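You operate a simulated robot arm through the tools that you are given. There is no shell and no other tool.

Carry out the task below with a simulated robot arm. There is one attempt and no reset: what you move stays moved.

JOB
Find the heater zone that shows no amps and switch its breaker off.
Fine: press heat off, then turn the heat main off, before the door; shut the door after.
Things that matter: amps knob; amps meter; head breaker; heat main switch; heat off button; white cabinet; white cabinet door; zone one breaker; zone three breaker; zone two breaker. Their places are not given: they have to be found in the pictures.

It is judged by the outcome, as a careful person would: the job done as asked, and still so three seconds after it is handed in. It fails if anything else is knocked over, pushed out of place, dropped, spilled or broken.

ROBOT AND FRAMES
A 7-joint arm with a fingered hand, fixed in place. Base frame: the origin is at the foot of the arm, x ahead of it, y to its left, z up. Readings come in m, degrees, newtons and seconds.
Its first joint turns from -149.0 to 149.0 degrees. Payload 3.5 kg.
Tool frame: the origin (TCP) lies between the finger pads and is the grasp point; the fingertips stand 0.03 m ahead of it; z points along the fingers, y is the line along which they close. The gripper opens to 0.104 m. The gripper's body begins 0.035 m behind the TCP. The gripper is a hand of 4 fingers: y runs from the thumb to the fingers, the wrist lies at [-0.015, -0.11, -0.186] in the tool frame, and closing takes about 1.5 s.
Orientation is told as [roll, pitch, yaw] about the base's x, y, z axes, in that order, counted from this pose: with the fingers straight down and the wrist toward the robot, the tool's x, y and z point along [0, 1, 0], [1, 0, 0] and [0, 0, -1] of the base frame.

CONTROLS
- The arm moves only by the tool drive_tool. Its argument "increments" is one flat list of numbers, 6 for each row, row after row: the shift along the tool's x, y, z in cm, then the turn, a rotation vector about the tool's x, y, z in degrees. In form: [x, y, z, ax, ay, az, x, y, z, ax, ay, az, ...]. A call has 1 to 20 rows; each row is the pose to reach, as a shift and turn from the pose commanded when the call began, along the tool's axes at that moment. "jaw" is the gripper command, from -1 (shut) to 1 (fully open), values between in proportion, set as the call begins (left out, the last holds). A row lasts 0.2 s, in which the tool goes at most 0.05 m and 8.6 degrees; a call with a longer step from one row to the next is refused whole, and so is a gripper value outside its range. A pose out of reach is approached as far as the arm can. The call stops where the force on the tool passes 60 N (or 10 N more than at its start, if that is more) or the arm is blocked; 0.2 s more then pass. The fingers move at their own pace (about 0.045 m/s each) and stop on an object; they squeeze with about 26 N. The grip force told is the motor's: it shows also when the fingers shut on nothing. Time passes only in rows, and 0.2 s behind the last, so rows that repeat a pose let the fingers close. It gives the time, the measured TCP pose, the force on the tool (base axes), the opening and the grip force at its end, in the units of the frame above (readings bear some noise), with the torque about the TCP (base axes, N m) and any sound that the robot's microphone picked up, and new pictures: "pictures" is both (left out), scene, wrist or none.
- Cameras (640 x 400 px; columns grow to the right, rows downward): "scene" is fixed at [0.0511, -0.6511, 1.4316]; the picture's right is [0.91, -0.41, 0.00], its down [-0.07, -0.16, -0.99] and it looks along [0.40, 0.90, -0.17] (base axes); focal length 318 px, centre (320, 200). "wrist" rides on the gripper at [0.061, -0.092, -0.13] in the tool frame; the picture's right is [-0.81, 0.28, -0.52], its down [-0.53, -0.71, 0.46] and it looks along [-0.24, 0.64, 0.72] (tool axes); focal length 275 px, centre (320, 200).
- lift_body(by): slides the trunk up (or, below 0, down) by that many m; the arm rides with it, the base frame stays. It gives what a move gives, with no picture.
- set_fingers(index, middle, ring, thumb_bend, thumb_turn): sets how far each is bent, from 0 (flat) to 100 (curled in); at 30 the hand is open as for a grip, at 70 the pads meet at the TCP. One left out holds its place. A second passes; each finger stops where it meets its share of the squeeze, and holds until it gets a number again. A gripper value or a shape takes the hand back. It gives what a move gives, with no picture; readings hold the bend of each and the force on the fingers (four entries, about 0 where the hand has none), thumb and palm. thumb_turn goes from beside the hand (0) to across from the fingers (100), as for a grip.
- grasp_type(shape): the hand has 4 fingers and takes this shape, open, in about a second: jaw (thumb against the fingers, like two jaws); tri (thumb and two fingers); tip (a fingertip pinch); poke (one finger out to press); point (the index stretched); flat (the hand flat); cup (the hand cupped); fist (a fist). The gripper value then closes the fingers along that shape, each until it touches; the sizes above hold for jaw. It gives what a move gives, with no picture.
- point_at(camera, pixels): for up to 12 pixels [column, row] of the newest picture of that camera ("zoom" is the newest enlarged one), the place [x, y, z] in the base frame of the surface seen there, good to about 0.003 m. No time passes.
- close_up(camera, box): a new picture of the part [left, top, right, bottom] of that camera's present view, enlarged. No time passes.
- job_done(): hands the job in; it is judged then, once.

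Unless the task says otherwise, let go and move clear before handing in.

The tools are called as a command line: name --argument value ..., lists and objects as JSON in quotes. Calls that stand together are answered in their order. drive_tool: Moves the arm, as the interface text tells. Its arguments: {"type":"object","properties":{"increments":{"type":"array","items":{"type":"number"}},"jaw":{"type":"number"},"pictures":{"type":"string","enum":["both","scene","wrist","none"]}},"required":["increments"]} The other tools are called the same way: lift_body (by) slides the trunk up or down; grasp_type (shape) gives the hand a shape; set_fingers (index, middle, ring, thumb_bend, thumb_turn) moves the fingers one by one; point_at (camera, pixels) gives the place of the surface under pixels of a picture; close_up (camera, box) takes an enlarged picture of a part of a camera's view; job_done () hands the job in.

At the start:

```text
time_s: 0.0
tool_pos: [0.4358, 0.4876, 1.5653]
tcp_rot: [0.0, 0.0, -0.1]
ft_force: [0.1, 1.1, 0.5]
ft_torque: [-0.03, -0.01, -0.02]
grip_width: 0.1037
grip_force: 0.1
shape: jaw
bend: [30.0, 30.0, 30.0, 30.0, 98.0]
finger forces: [0.1, 0.0, 0.0, 0.0, 0.1, 0.0]
trunk travel left (down, up): [-0.675, 0.035]
```

scene: 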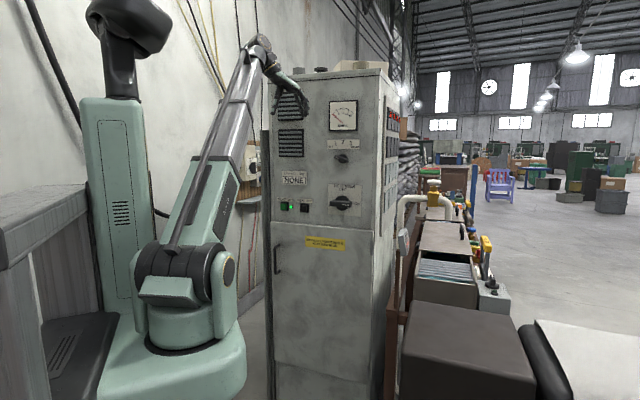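
wrist: 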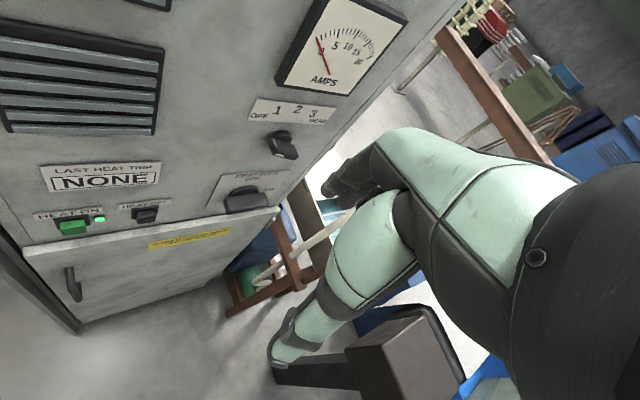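

The scene shows a white cabinet with an amps meter (343,115), an amps knob (342,158), heat on/off buttons (287,206)/(305,208), and a main switch (342,202). I'll enlarge these parts first.

close_up --camera "scene" --box '[260, 60, 420, 160]'

close_up --camera "scene" --box '[260, 140, 420, 240]'

close_up --camera "wrist" --box '[200, 0, 420, 140]'

close_up --camera "wrist" --box '[20, 140, 320, 330]'

```text
4.00 times, centred on (340, 110) of scene
```

zoom: 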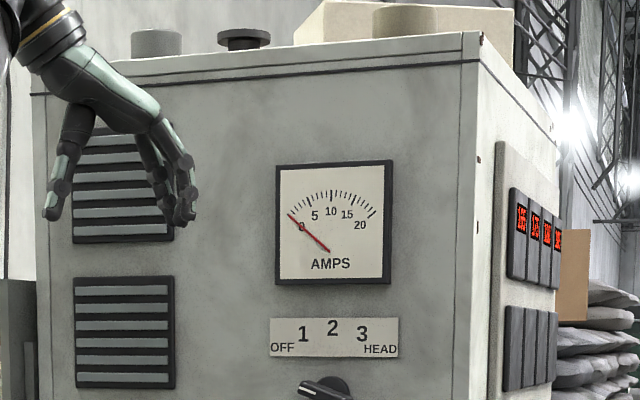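

```text
4.00 times, centred on (340, 190) of scene
```

zoom: 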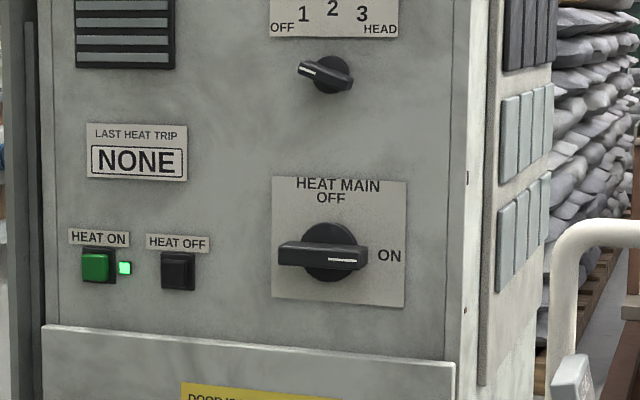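

```text
2.86 times, centred on (310, 70) of wrist
```

zoom: 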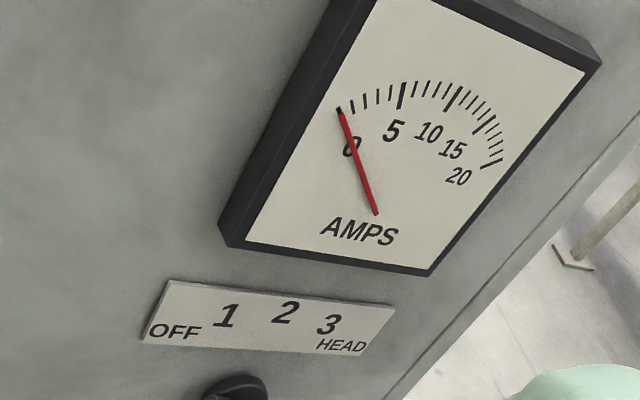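

```text
2.11 times, centred on (170, 235) of wrist
```

zoom: 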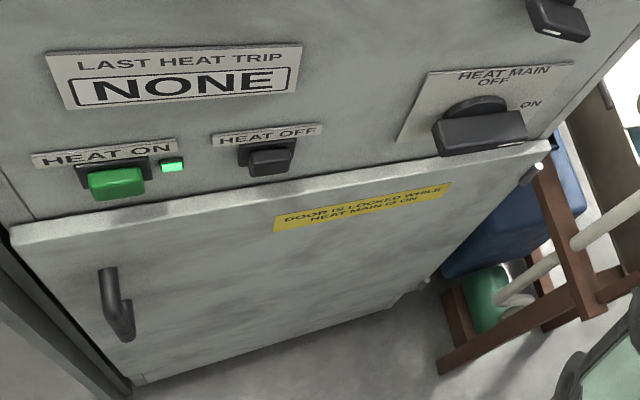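

The amps knob points at OFF and the meter reads 0; the door is locked while heat main is on. Next I measure the places of the controls.

point_at --camera "scene" --pixels '[[343, 115], [341, 158], [336, 156], [342, 202], [350, 204], [287, 206], [304, 208], [325, 178], [277, 260], [325, 243], [272, 225], [375, 235]]'

point_at --camera "wrist" --pixels '[[283, 144], [245, 202], [72, 228], [146, 215], [72, 285], [30, 250], [270, 212], [80, 325], [150, 185], [283, 140], [290, 150], [225, 200]]'

close_up --camera "scene" --box '[310, 140, 374, 180]'

close_up --camera "scene" --box '[256, 210, 400, 300]'

```text
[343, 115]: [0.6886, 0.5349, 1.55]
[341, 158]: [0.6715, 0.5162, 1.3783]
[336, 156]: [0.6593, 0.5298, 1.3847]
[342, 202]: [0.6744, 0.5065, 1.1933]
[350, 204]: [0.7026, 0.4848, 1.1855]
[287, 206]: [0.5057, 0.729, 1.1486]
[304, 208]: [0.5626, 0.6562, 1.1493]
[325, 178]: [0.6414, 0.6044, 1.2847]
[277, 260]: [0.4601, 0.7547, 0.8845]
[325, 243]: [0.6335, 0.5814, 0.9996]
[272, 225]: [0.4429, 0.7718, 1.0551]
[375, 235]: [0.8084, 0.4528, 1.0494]
```

```text
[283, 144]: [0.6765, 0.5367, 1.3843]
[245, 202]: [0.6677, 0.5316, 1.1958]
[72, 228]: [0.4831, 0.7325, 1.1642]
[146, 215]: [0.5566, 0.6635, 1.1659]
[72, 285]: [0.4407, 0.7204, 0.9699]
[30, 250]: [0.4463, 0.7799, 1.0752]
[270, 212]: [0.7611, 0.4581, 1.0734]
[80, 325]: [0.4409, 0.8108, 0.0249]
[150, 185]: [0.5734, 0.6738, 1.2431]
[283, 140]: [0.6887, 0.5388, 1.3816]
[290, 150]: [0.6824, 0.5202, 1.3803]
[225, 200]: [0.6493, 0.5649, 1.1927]
```

```text
10.00 times, centred on (342, 160) of scene
```

zoom: 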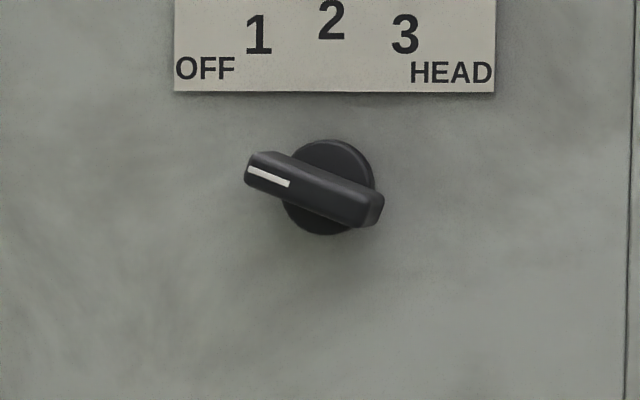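

```text
4.44 times, centred on (328, 255) of scene
```

zoom: 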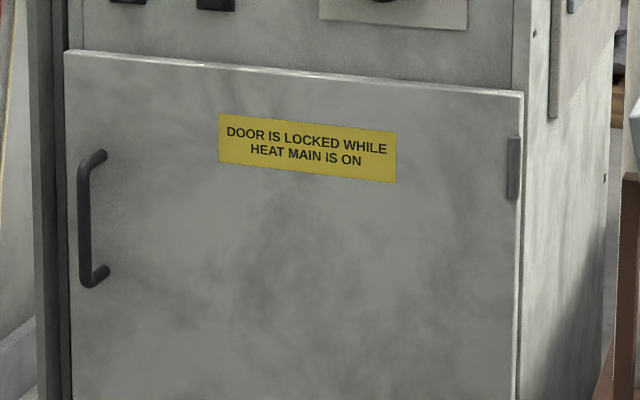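

The knob's white mark points at OFF (upper left). I'll sample plain panel and door spots to find the face's plane.

point_at --camera "scene" --pixels '[[270, 195], [278, 190], [315, 160], [370, 150], [370, 190], [320, 215], [325, 140], [310, 235], [360, 250], [362, 280], [285, 280], [300, 320]]'

close_up --camera "scene" --box '[304, 180, 376, 225]'

close_up --camera "scene" --box '[272, 190, 328, 225]'

```text
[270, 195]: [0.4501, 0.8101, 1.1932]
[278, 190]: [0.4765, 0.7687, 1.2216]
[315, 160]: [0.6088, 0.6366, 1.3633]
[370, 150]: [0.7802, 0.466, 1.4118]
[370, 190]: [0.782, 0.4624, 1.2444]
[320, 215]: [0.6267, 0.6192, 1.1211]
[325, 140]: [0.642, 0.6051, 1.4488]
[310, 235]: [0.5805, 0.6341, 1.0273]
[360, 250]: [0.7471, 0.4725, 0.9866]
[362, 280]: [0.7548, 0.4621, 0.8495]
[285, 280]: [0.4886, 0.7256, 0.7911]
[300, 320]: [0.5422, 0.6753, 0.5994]
```

```text
8.89 times, centred on (340, 202) of scene
```

zoom: 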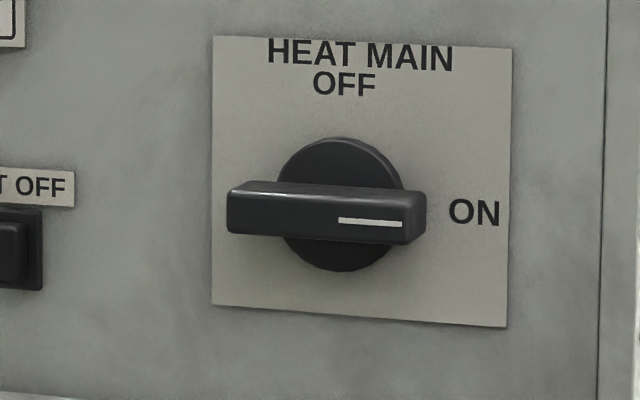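

```text
11.43 times, centred on (300, 208) of scene
```

zoom: 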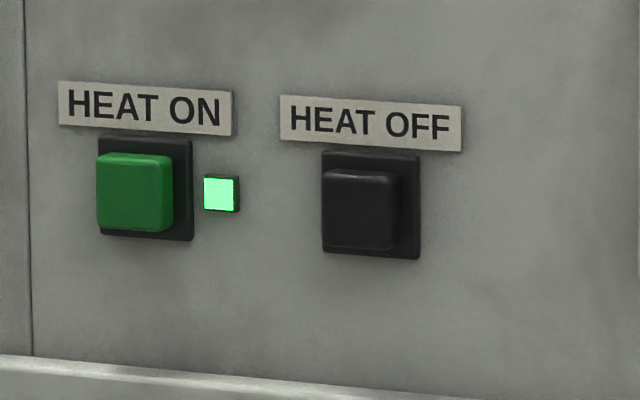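

The panel is the plane x+y≈1.2455 (facing 45°), door face x+y≈1.2165; the knob front sits about 4 cm proud at z≈1.38. First I turn the hand 45° to face the cabinet.

drive_tool --increments '[0, 0, 0, 0, 0, -7.5, 0, 0, 0, 0, 0, -15, 0, 0, 0, 0, 0, -22.5, 0, 0, 0, 0, 0, -30, 0, 0, 0, 0, 0, -37.5, 0, 0, 0, 0, 0, -45]' --pictures "both"

```text
time_s: 1.4
tool_pos: [0.4359, 0.487, 1.5661]
tcp_rot: [0.0, 0.0, 45.2]
ft_force: [-0.4, 0.9, 0.3]
ft_torque: [0.01, -0.02, 0.0]
grip_width: 0.1038
grip_force: 0.0
shape: jaw
bend: [30.0, 30.0, 30.0, 30.0, 98.0]
finger forces: [0.0, 0.1, 0.0, 0.0, 0.0, 0.0]
trunk travel left (down, up): [-0.675, 0.035]
```

scene: 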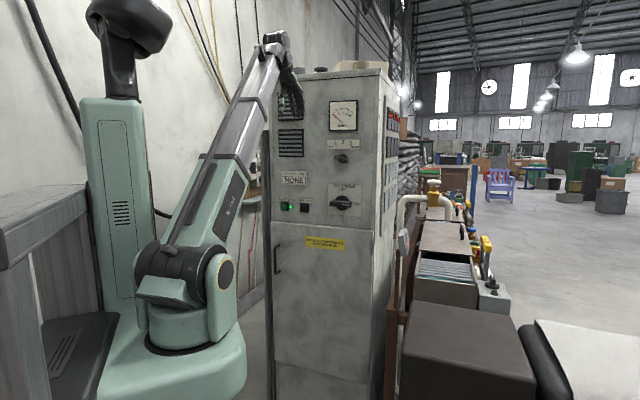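
wrist: 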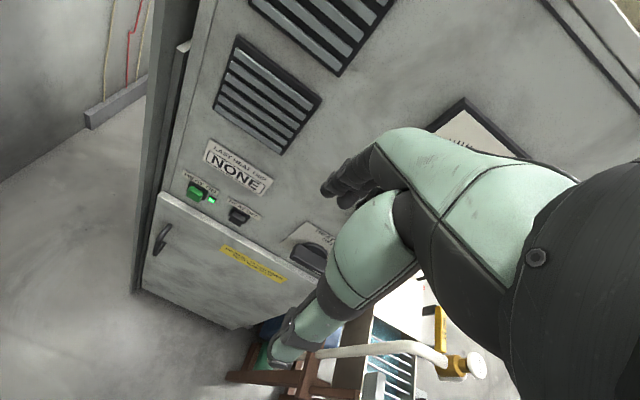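

The yaw is now 45.2°, hand clear of the cabinet. Next I pitch the hand so the fingers point at the panel and shift toward the amps knob, keeping about 9 cm clear.

drive_tool --increments '[0, 0, 0, -7.5, 0, 0, 0, 0, 0, -15, 0, 0, 0, 0, 0, -22.5, 0, 0, 0, 0, 0, -30, 0, 0, 0, 0, 0, -37.5, 0, 0, 0, 0, 0, -45, 0, 0, 0, 0, 0, -52.5, 0, 0, 0, 0, 0, -60, 0, 0, 0, 0, 0, -67.5, 0, 0, 0, 0, 0, -75, 0, 0, 0, 0, 0, -82.5, 0, 0, 0, 0, 0, -90, 0, 0]' --pictures "both"

```text
time_s: 4.0
tool_pos: [0.4398, 0.483, 1.5646]
tcp_rot: [6.7, -85.1, 37.4]
ft_force: [0.5, -0.1, 0.0]
ft_torque: [0.01, 0.01, 0.02]
grip_width: 0.1038
grip_force: 0.1
shape: jaw
bend: [30.0, 30.0, 30.0, 30.0, 98.0]
finger forces: [0.1, 0.0, 0.1, 0.1, 0.1, 0.1]
out of reach, approached as far as the arm can: row 2, 3, 12
trunk travel left (down, up): [-0.675, 0.035]
```

scene: 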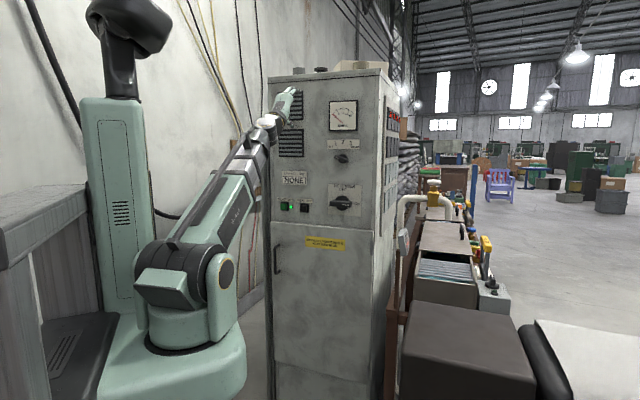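
wrist: 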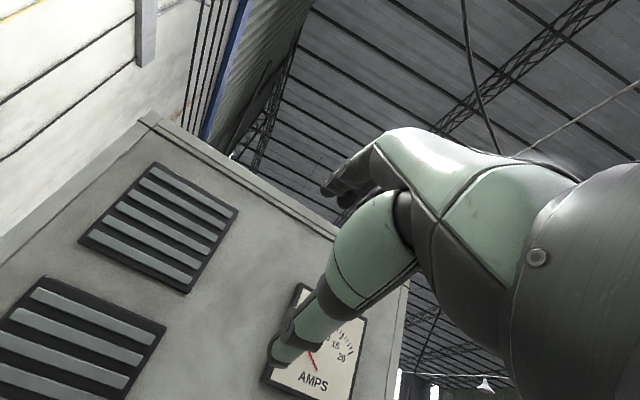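

The hand now points at the panel (pitch about -85°, last 5° out of reach at this height). I'll move down and right toward the amps knob, staying clear of it.

drive_tool --increments '[-2.25, -3.1, 1.2, 0, 0, 0, -4.5, -6.2, 2.4, 0, 0, 0, -6.75, -9.3, 3.6, 0, 0, 0, -9, -12.4, 4.8, 0, 0, 0, -11.25, -15.5, 6, 0, 0, 0, -13.5, -18.5, 7.2, 0, 0, 0]' --pictures "both"

```text
time_s: 5.4
tool_pos: [0.5469, 0.4517, 1.3921]
tcp_rot: [57.0, -79.1, -14.5]
ft_force: [0.6, -0.4, 0.5]
ft_torque: [0.02, 0.0, 0.0]
grip_width: 0.1036
grip_force: 0.0
shape: jaw
bend: [30.0, 30.0, 30.0, 30.0, 98.0]
finger forces: [0.1, 0.0, 0.0, 0.1, 0.0, 0.0]
out of reach, approached as far as the arm can: row 3, 4, 5, 6
trunk travel left (down, up): [-0.675, 0.035]
```

scene: 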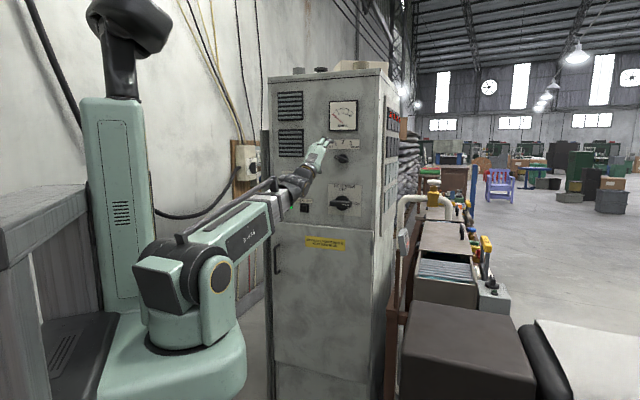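
wrist: 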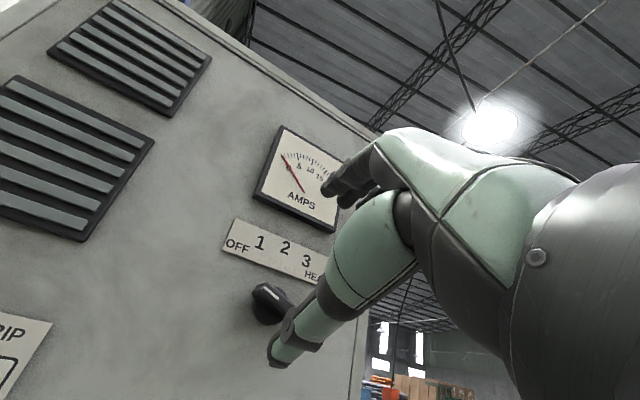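

Several rows were out of reach: with the wrist below the tool the forearm needs to slope up more. The hand is clear of the panel (knob at (268,300) in the wrist view), so I'll lower the trunk 0.3 m.

lift_body --by -0.3

```text
time_s: 8.4
tool_pos: [0.547, 0.4511, 1.0926]
tcp_rot: [56.9, -78.9, -14.3]
ft_force: [0.2, 1.2, -0.2]
ft_torque: [0.03, 0.01, -0.01]
grip_width: 0.1037
grip_force: 0.0
shape: jaw
bend: [30.0, 30.0, 30.0, 30.0, 98.0]
finger forces: [0.1, 0.0, 0.0, 0.0, 0.0, 0.1]
trunk travel left (down, up): [-0.375, 0.335]
```

The trunk went down and the TCP is at z≈1.093. Now I raise the hand 28 cm and straighten it to face the panel squarely in front of the amps knob.

drive_tool --increments '[0.13, 4.08, -0.05, -0.82, 0.36, -1.32, 0.27, 8.16, -0.11, -1.64, 0.71, -2.65, 0.4, 12.24, -0.16, -2.46, 1.07, -3.97, 0.54, 16.32, -0.21, -3.28, 1.42, -5.3, 0.67, 20.4, -0.26, -4.1, 1.78, -6.62, 0.8, 24.48, -0.32, -4.92, 2.13, -7.95, 0.94, 28.56, -0.37, -5.74, 2.49, -9.27]' --pictures "both"

```text
time_s: 10.0
tool_pos: [0.5914, 0.4431, 1.3757]
tcp_rot: [-58.0, -89.9, 102.9]
ft_force: [0.1, 0.3, 0.0]
ft_torque: [0.0, 0.0, 0.0]
grip_width: 0.1039
grip_force: 0.2
shape: jaw
bend: [30.0, 30.0, 30.0, 30.0, 98.0]
finger forces: [0.1, 0.0, 0.0, 0.1, 0.0, 0.1]
out of reach, approached as far as the arm can: row 2, 3, 4, 5, 6
trunk travel left (down, up): [-0.375, 0.335]
```

scene: 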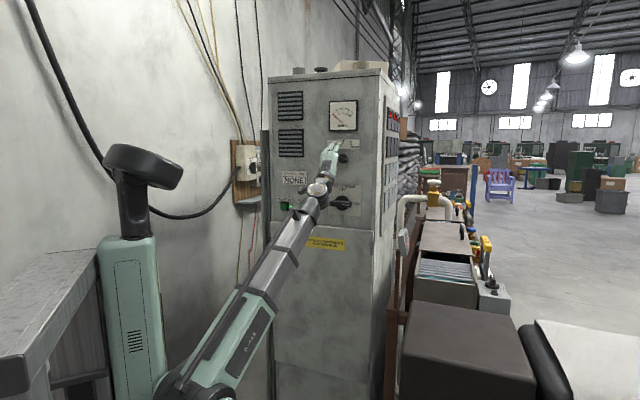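
wrist: 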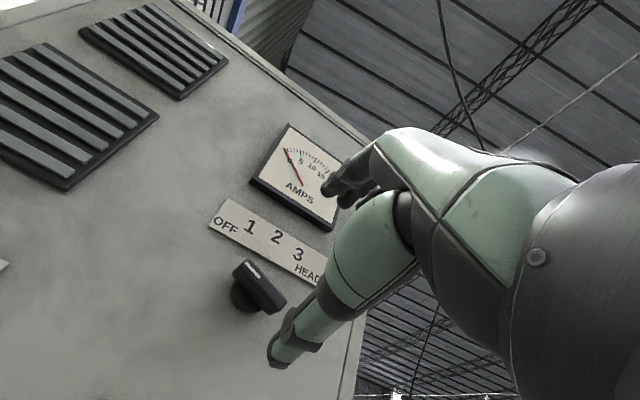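

The hand is now squarely aimed (pitch -89.9, yaw sum 45). I'll measure the amps knob ends precisely in enlarged views.

close_up --camera "wrist" --box '[200, 230, 328, 310]'

close_up --camera "scene" --box '[310, 140, 374, 180]'

```text
5.00 times, centred on (264, 270) of wrist
```

zoom: 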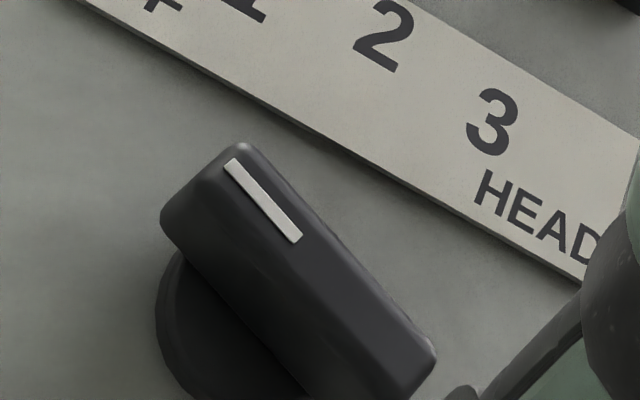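

```text
10.00 times, centred on (342, 160) of scene
```

zoom: 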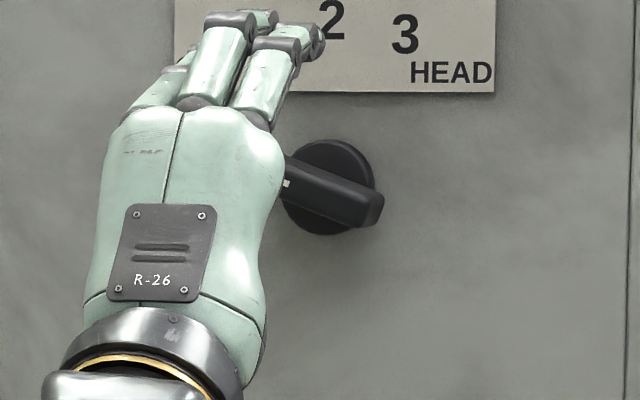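

The knob handle fills the enlarged view; I'll get its front face points and disc edges through the wrist pixels.

point_at --camera "wrist" --pixels '[[247, 261], [237, 270], [244, 267], [258, 277], [252, 282], [266, 283], [262, 286], [282, 301], [273, 306], [285, 301], [234, 300], [232, 275]]'

point_at --camera "scene" --pixels '[[347, 162], [346, 160.5], [344, 160], [343, 158], [348, 160], [344, 155], [338.5, 162], [343, 163], [347.8, 161.5]]'

```text
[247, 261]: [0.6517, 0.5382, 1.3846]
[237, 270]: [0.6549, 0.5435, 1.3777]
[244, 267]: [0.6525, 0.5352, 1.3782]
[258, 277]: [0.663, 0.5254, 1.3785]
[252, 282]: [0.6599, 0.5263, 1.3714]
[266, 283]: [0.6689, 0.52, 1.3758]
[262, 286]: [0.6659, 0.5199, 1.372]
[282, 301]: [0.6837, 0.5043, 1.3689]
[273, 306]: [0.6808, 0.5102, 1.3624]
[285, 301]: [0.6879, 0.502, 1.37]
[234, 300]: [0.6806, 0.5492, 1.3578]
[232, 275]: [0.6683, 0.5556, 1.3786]
```

```text
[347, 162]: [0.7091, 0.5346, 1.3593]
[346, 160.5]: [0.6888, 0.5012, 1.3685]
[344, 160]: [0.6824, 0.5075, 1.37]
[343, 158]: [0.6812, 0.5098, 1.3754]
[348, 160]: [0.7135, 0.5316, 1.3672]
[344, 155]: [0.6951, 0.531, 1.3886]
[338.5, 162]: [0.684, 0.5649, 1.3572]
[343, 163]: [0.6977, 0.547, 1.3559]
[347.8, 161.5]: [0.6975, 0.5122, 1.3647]
```

The knob handle front is at d≈0.840 (x+y≈1.188), its middle near u=(x−y)/√2≈0.106, z≈1.3735, tilted about 15° with the mark to the left. I'll roll the hand 15° to match and approach partway.

drive_tool --increments '[-0.08, -0.1, 1, 0, 0, 7.5, -0.08, -0.22, 2.5, 0, 0, 15, -0.08, -0.22, 5, 0, 0, 15, -0.08, -0.22, 7, 0, 0, 15]' --pictures "both"

```text
time_s: 11.0
tool_pos: [0.6405, 0.4922, 1.3721]
tcp_rot: [90.0, -74.9, -44.9]
ft_force: [-0.7, 0.8, 0.8]
ft_torque: [-0.03, -0.01, 0.01]
grip_width: 0.1041
grip_force: 0.0
shape: jaw
bend: [30.0, 30.0, 30.0, 30.0, 98.0]
finger forces: [0.0, 0.1, 0.1, 0.0, 0.0, 0.0]
out of reach, approached as far as the arm can: row 2, 3
trunk travel left (down, up): [-0.375, 0.335]
```

scene: 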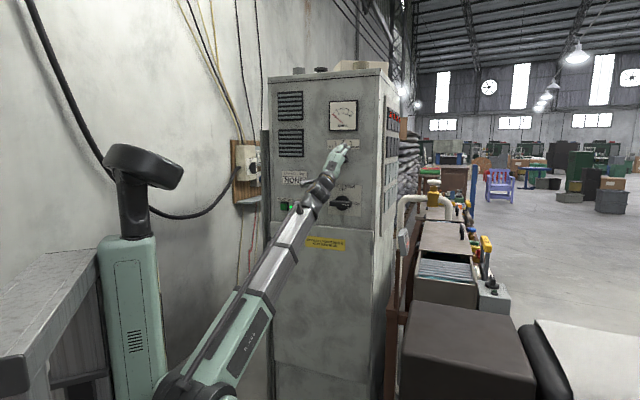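
wrist: 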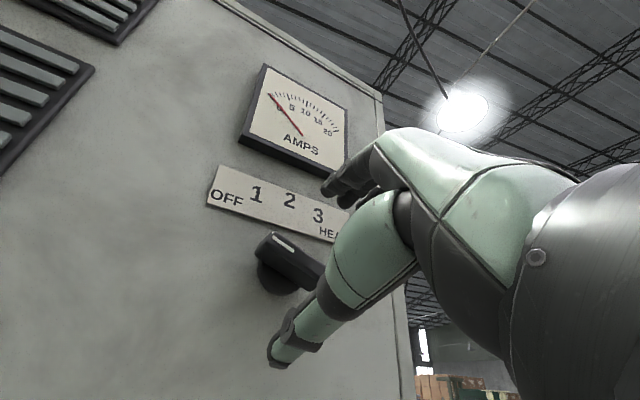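

The roll matches the handle (268–322, 235–280 in the wrist view). I'll advance 3 cm so the fingertips straddle it.

drive_tool --increments '[-0.04, 0.1, 1, 0, 0, 0, -0.04, 0.15, 2, 0, 0, 0, -0.04, 0.15, 3.0, 0, 0, 0]' --pictures "both"

close_up --camera "scene" --box '[296, 120, 376, 170]'

close_up --camera "wrist" --box '[220, 140, 412, 380]'

```text
time_s: 11.8
tool_pos: [0.6626, 0.5124, 1.3735]
tcp_rot: [89.6, -74.9, -44.5]
ft_force: [-0.4, -0.3, -0.1]
ft_torque: [0.02, -0.06, 0.02]
grip_width: 0.1038
grip_force: 0.1
shape: jaw
bend: [30.0, 30.0, 30.0, 30.0, 98.0]
finger forces: [0.0, 0.1, 0.0, 0.0, 0.0, 0.1]
trunk travel left (down, up): [-0.375, 0.335]
```

scene: 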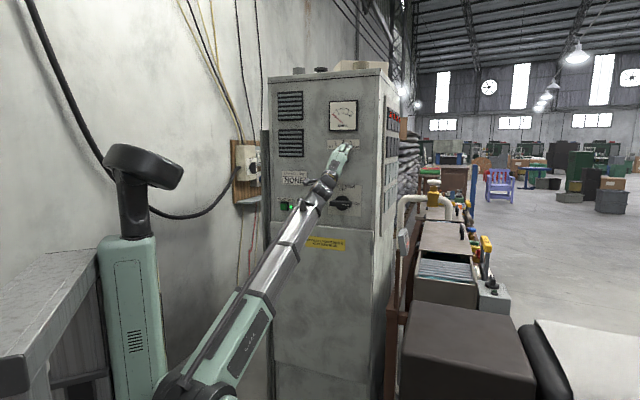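
wrist: 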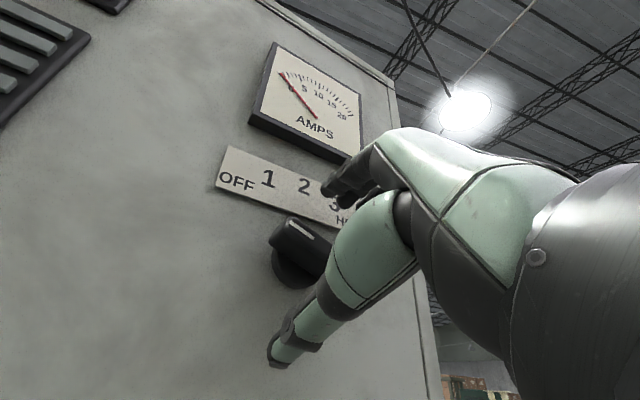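

```text
8.00 times, centred on (336, 145) of scene
```

zoom: 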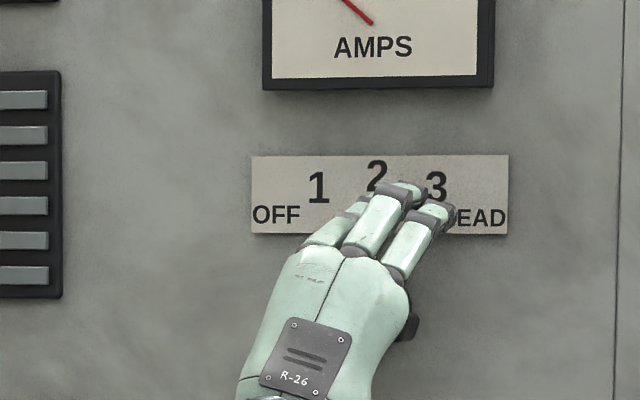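

```text
1.67 times, centred on (316, 260) of wrist
```

zoom: 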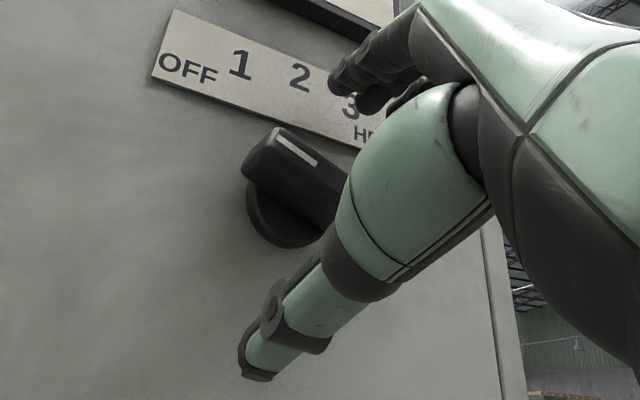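

The TCP sits on the knob axis (d≈0.831, u≈0.106, z≈1.3735) with the handle between thumb and fingers. I'll close the hand on it.

drive_tool --increments '[0, 0, 0, 0, 0, 0, 0, 0, 0, 0, 0, 0, 0, 0, 0, 0, 0, 0, 0, 0, 0, 0, 0, 0, 0, 0, 0, 0, 0, 0, 0, 0, 0, 0, 0, 0, 0, 0, 0, 0, 0, 0, 0, 0, 0, 0, 0, 0]' --jaw -1 --pictures "both"

close_up --camera "scene" --box '[296, 110, 376, 160]'

close_up --camera "wrist" --box '[220, 200, 380, 300]'

```text
time_s: 13.6
tool_pos: [0.663, 0.5128, 1.3736]
tcp_rot: [89.6, -74.9, -44.6]
ft_force: [1.1, -0.4, 0.1]
ft_torque: [0.02, -0.04, -0.04]
grip_width: 0.0099
grip_force: 26.4
shape: jaw
bend: [72.0, 64.0, 66.0, 73.0, 100.0]
finger forces: [13.5, 6.8, 3.0, 0.0, 23.0, 0.0]
trunk travel left (down, up): [-0.375, 0.335]
```

scene: 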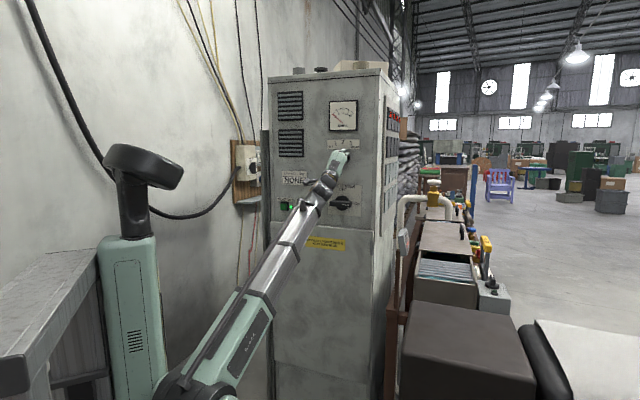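
wrist: 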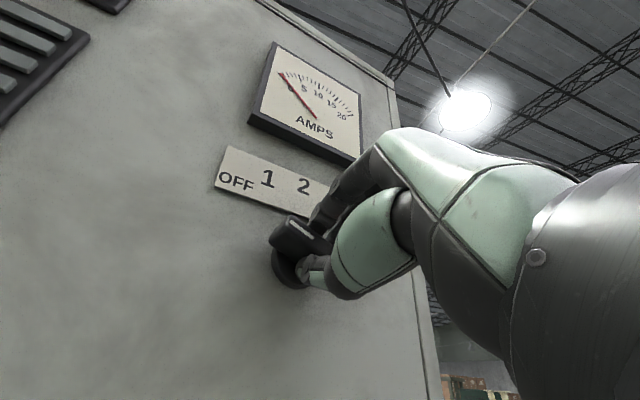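

```text
8.00 times, centred on (336, 135) of scene
```

zoom: 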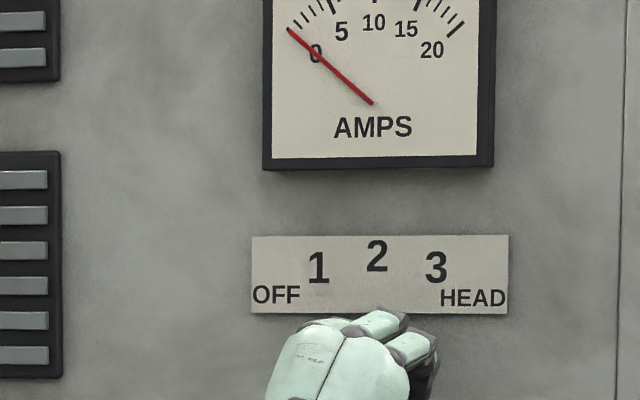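

```text
4.00 times, centred on (300, 250) of wrist
```

zoom: 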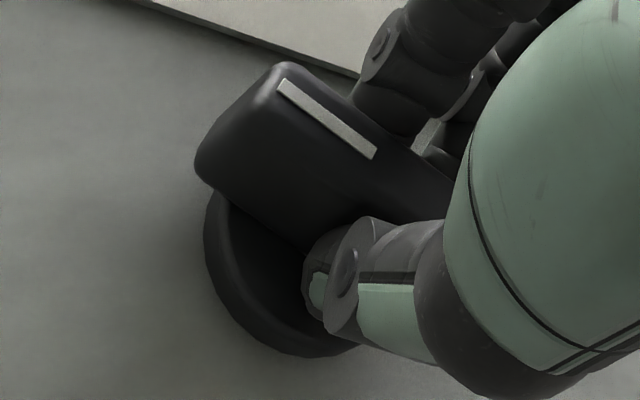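

The hand holds the knob (26 N, forces on fingers and thumb), meter still 0 at OFF. I'll turn it clockwise about 36° toward position 1.

drive_tool --increments '[0, 0, 0, 0, 0, 4.5, 0, 0, 0, 0, 0, 9, 0, 0, 0, 0, 0, 13.5, 0, 0, 0, 0, 0, 18, 0, 0, 0, 0, 0, 22.5, 0, 0, 0, 0, 0, 27, 0, 0, 0, 0, 0, 31.5, 0, 0, 0, 0, 0, 36, 0, 0, 0, 0, 0, 36]' --pictures "both"

close_up --camera "scene" --box '[296, 95, 392, 165]'

close_up --camera "wrist" --box '[220, 200, 380, 300]'

```text
time_s: 15.6
tool_pos: [0.6622, 0.5115, 1.3736]
tcp_rot: [89.7, -38.7, -44.9]
ft_force: [-3.1, 4.3, -6.7]
ft_torque: [-0.16, 0.07, 0.11]
grip_width: 0.0101
grip_force: 26.5
shape: jaw
bend: [72.0, 66.0, 70.0, 73.0, 100.0]
finger forces: [12.6, 5.0, 2.9, 0.1, 28.4, 0.0]
trunk travel left (down, up): [-0.375, 0.335]
```

scene: 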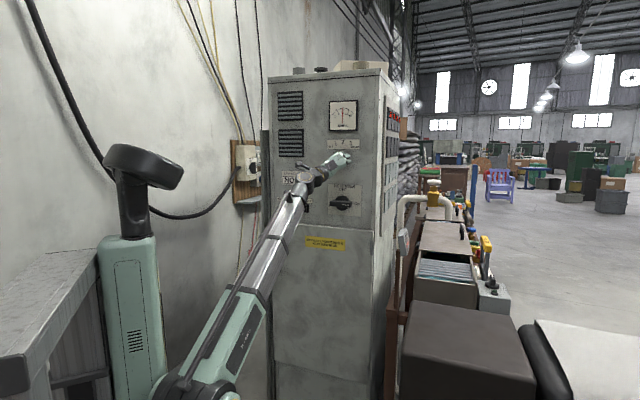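
wrist: 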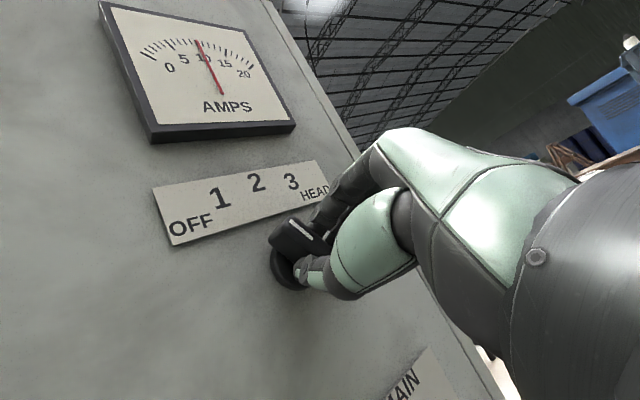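

```text
5.71 times, centred on (344, 130) of scene
```

zoom: 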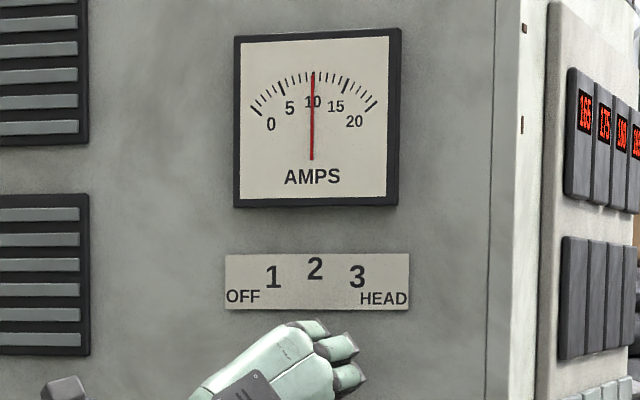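

```text
4.00 times, centred on (300, 250) of wrist
```

zoom: 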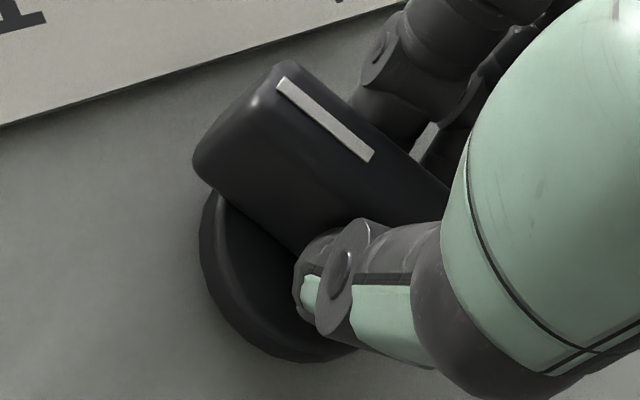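

With the knob at about position 1 the needle stands at 10 A (zoom (313,75)). Turn another 36° to position 2.

drive_tool --increments '[0, 0, 0, 0, 0, 4.5, 0, 0, 0, 0, 0, 9, 0, 0, 0, 0, 0, 13.5, 0, 0, 0, 0, 0, 18, 0, 0, 0, 0, 0, 22.5, 0, 0, 0, 0, 0, 27, 0, 0, 0, 0, 0, 31.5, 0, 0, 0, 0, 0, 36, 0, 0, 0, 0, 0, 36, 0, 0, 0, 0, 0, 36]' --pictures "both"

close_up --camera "scene" --box '[296, 95, 392, 165]'

close_up --camera "wrist" --box '[220, 200, 380, 300]'

```text
time_s: 17.8
tool_pos: [0.6625, 0.5132, 1.3733]
tcp_rot: [89.9, -2.9, -45.0]
ft_force: [-10.1, 3.4, -6.8]
ft_torque: [-0.18, 0.09, 0.35]
grip_width: 0.01
grip_force: 25.9
shape: jaw
bend: [72.0, 66.0, 70.0, 73.0, 100.0]
finger forces: [11.8, 5.0, 3.9, 0.0, 30.4, 0.1]
trunk travel left (down, up): [-0.375, 0.335]
```

scene: 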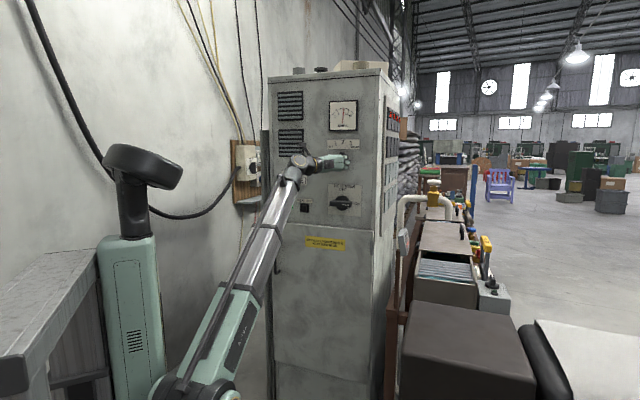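
wrist: 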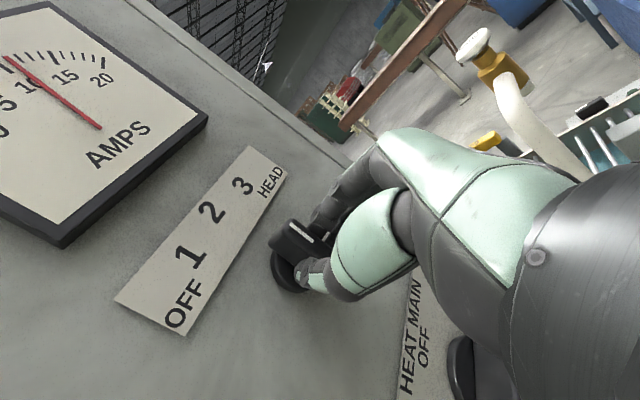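

```text
5.71 times, centred on (344, 130) of scene
```

zoom: 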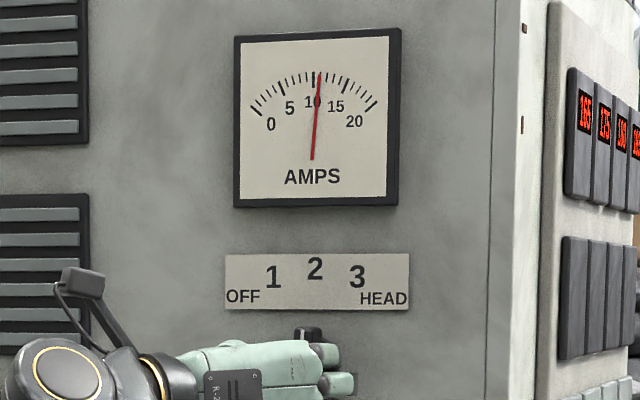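

```text
4.00 times, centred on (300, 250) of wrist
```

zoom: 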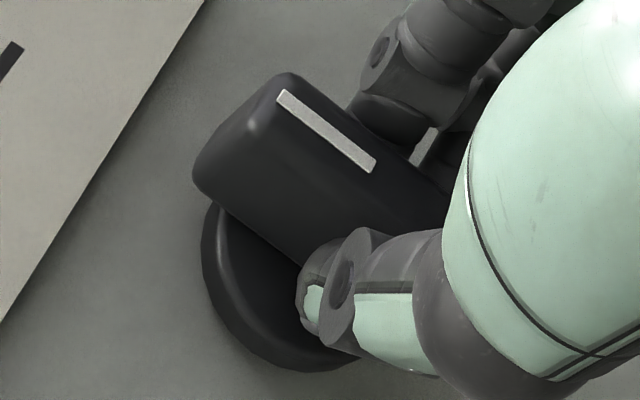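

At position 2 the needle reads about 11 A. The arm followed the turn well, so I turn another 36° to position 3.

drive_tool --increments '[0, 0, 0, 0, 0, 4.5, 0, 0, 0, 0, 0, 9, 0, 0, 0, 0, 0, 13.5, 0, 0, 0, 0, 0, 18, 0, 0, 0, 0, 0, 22.5, 0, 0, 0, 0, 0, 27, 0, 0, 0, 0, 0, 31.5, 0, 0, 0, 0, 0, 36, 0, 0, 0, 0, 0, 36, 0, 0, 0, 0, 0, 36]' --pictures "both"

close_up --camera "scene" --box '[296, 95, 392, 165]'

close_up --camera "wrist" --box '[220, 200, 380, 300]'

```text
time_s: 20.0
tool_pos: [0.6619, 0.5126, 1.3754]
tcp_rot: [89.8, 33.0, -45.0]
ft_force: [-10.3, 7.5, -4.4]
ft_torque: [-0.11, 0.0, 0.37]
grip_width: 0.0097
grip_force: 26.0
shape: jaw
bend: [72.0, 66.0, 69.0, 73.0, 100.0]
finger forces: [11.5, 6.0, 4.3, 0.1, 29.5, 0.1]
trunk travel left (down, up): [-0.375, 0.335]
```

scene: 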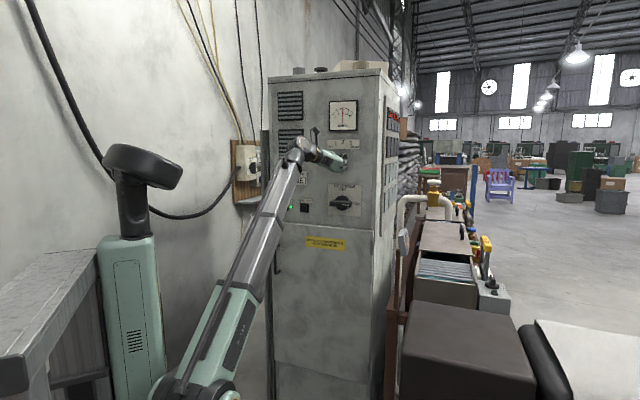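
wrist: 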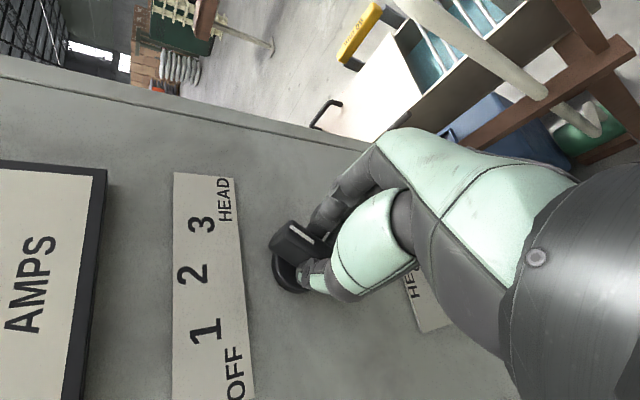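

```text
5.71 times, centred on (344, 130) of scene
```

zoom: 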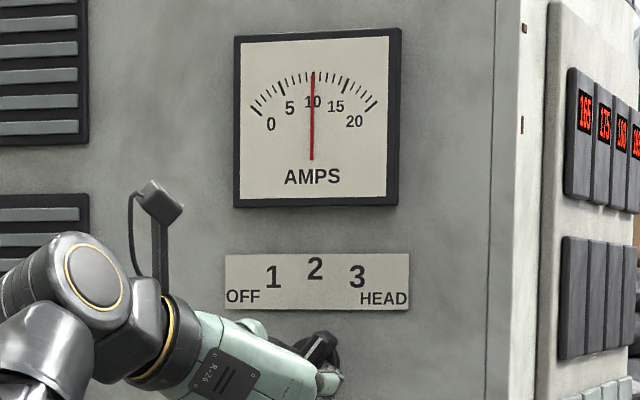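

```text
4.00 times, centred on (300, 250) of wrist
```

zoom: 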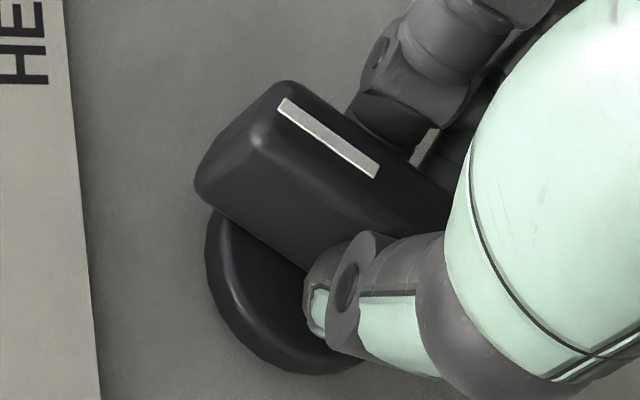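

At position 3 the needle reads about 10 A, still not zero. I turn on to HEAD.

drive_tool --increments '[0, 0, 0, 0, 0, 4.5, 0, 0, 0, 0, 0, 9, 0, 0, 0, 0, 0, 13.5, 0, 0, 0, 0, 0, 18, 0, 0, 0, 0, 0, 22.5, 0, 0, 0, 0, 0, 27, 0, 0, 0, 0, 0, 31.5, 0, 0, 0, 0, 0, 36, 0, 0, 0, 0, 0, 36, 0, 0, 0, 0, 0, 36]' --pictures "both"

close_up --camera "scene" --box '[296, 95, 392, 165]'

close_up --camera "wrist" --box '[220, 200, 380, 300]'

```text
time_s: 22.2
tool_pos: [0.6611, 0.513, 1.3743]
tcp_rot: [89.8, 69.1, -45.1]
ft_force: [-8.1, 11.4, 2.4]
ft_torque: [0.02, -0.05, 0.29]
grip_width: 0.0098
grip_force: 26.2
shape: jaw
bend: [72.0, 65.0, 67.0, 73.0, 100.0]
finger forces: [10.6, 6.5, 4.6, 0.1, 28.1, 0.0]
trunk travel left (down, up): [-0.375, 0.335]
```

scene: 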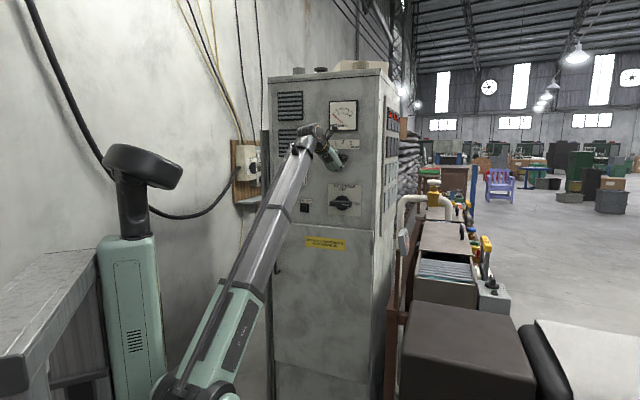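
wrist: 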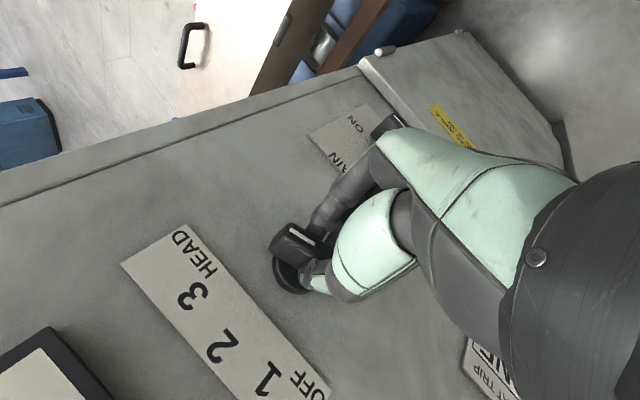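

```text
5.71 times, centred on (344, 130) of scene
```

zoom: 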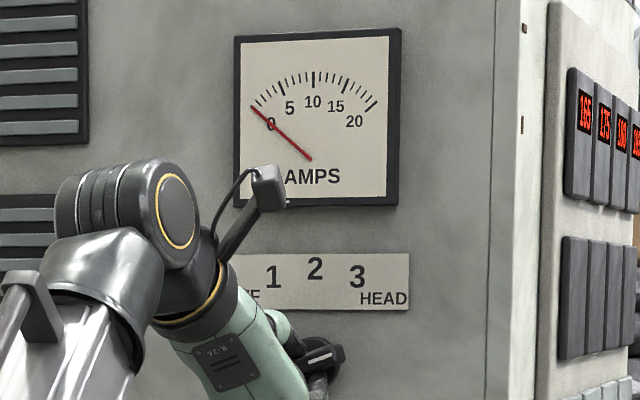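

```text
4.00 times, centred on (300, 250) of wrist
```

zoom: 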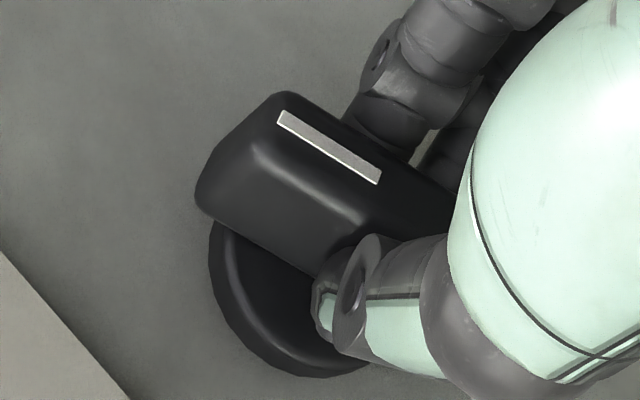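

At HEAD the needle fell to 0 (zoom (252,107)). To be sure the knob is seated, I turn 5° more and look again.

drive_tool --increments '[0, 0, 0, 0, 0, 2.5, 0, 0, 0, 0, 0, 5, 0, 0, 0, 0, 0, 5, 0, 0, 0, 0, 0, 5, 0, 0, 0, 0, 0, 5]' --pictures "both"

close_up --camera "scene" --box '[296, 95, 408, 165]'

close_up --camera "scene" --box '[380, 95, 404, 210]'

```text
time_s: 23.4
tool_pos: [0.6612, 0.5122, 1.3732]
tcp_rot: [89.8, 74.1, -45.4]
ft_force: [-3.8, 9.0, 4.3]
ft_torque: [0.04, -0.16, 0.25]
grip_width: 0.0099
grip_force: 25.7
shape: jaw
bend: [72.0, 65.0, 64.0, 72.0, 100.0]
finger forces: [9.5, 7.3, 4.4, 0.1, 28.1, 0.1]
trunk travel left (down, up): [-0.375, 0.335]
```

scene: 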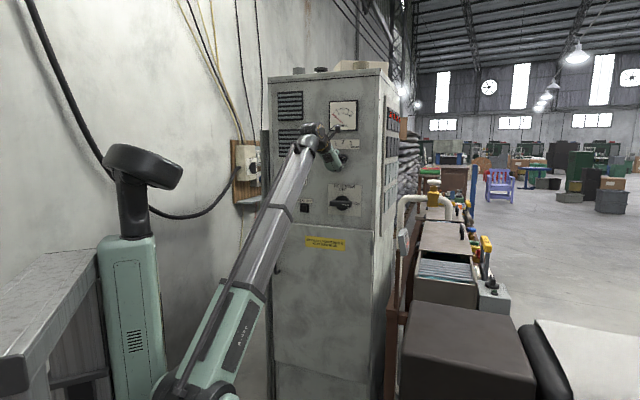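
wrist: 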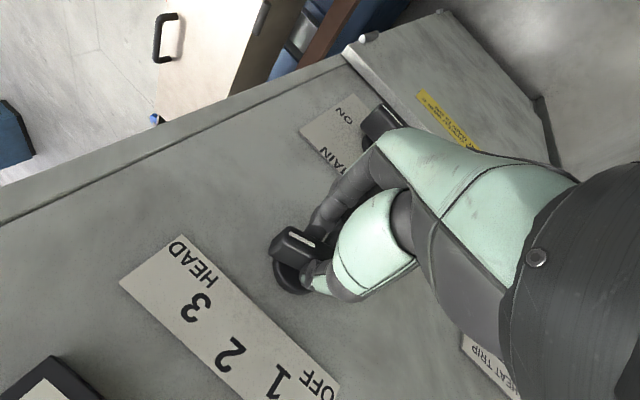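

```text
5.71 times, centred on (352, 130) of scene
```

zoom: 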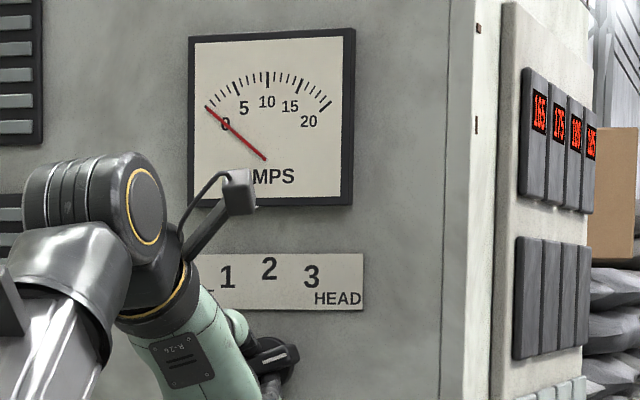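

```text
3.48 times, centred on (392, 152) of scene
```

zoom: 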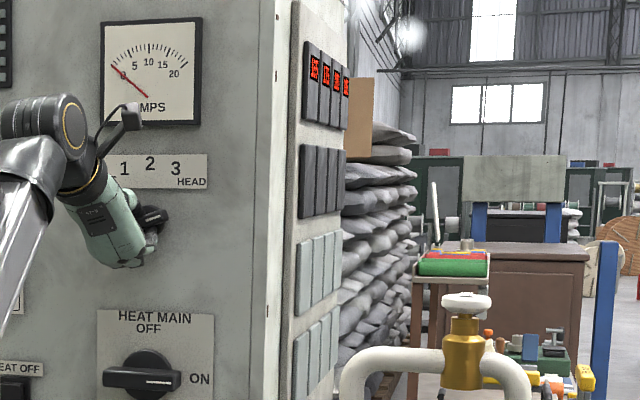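

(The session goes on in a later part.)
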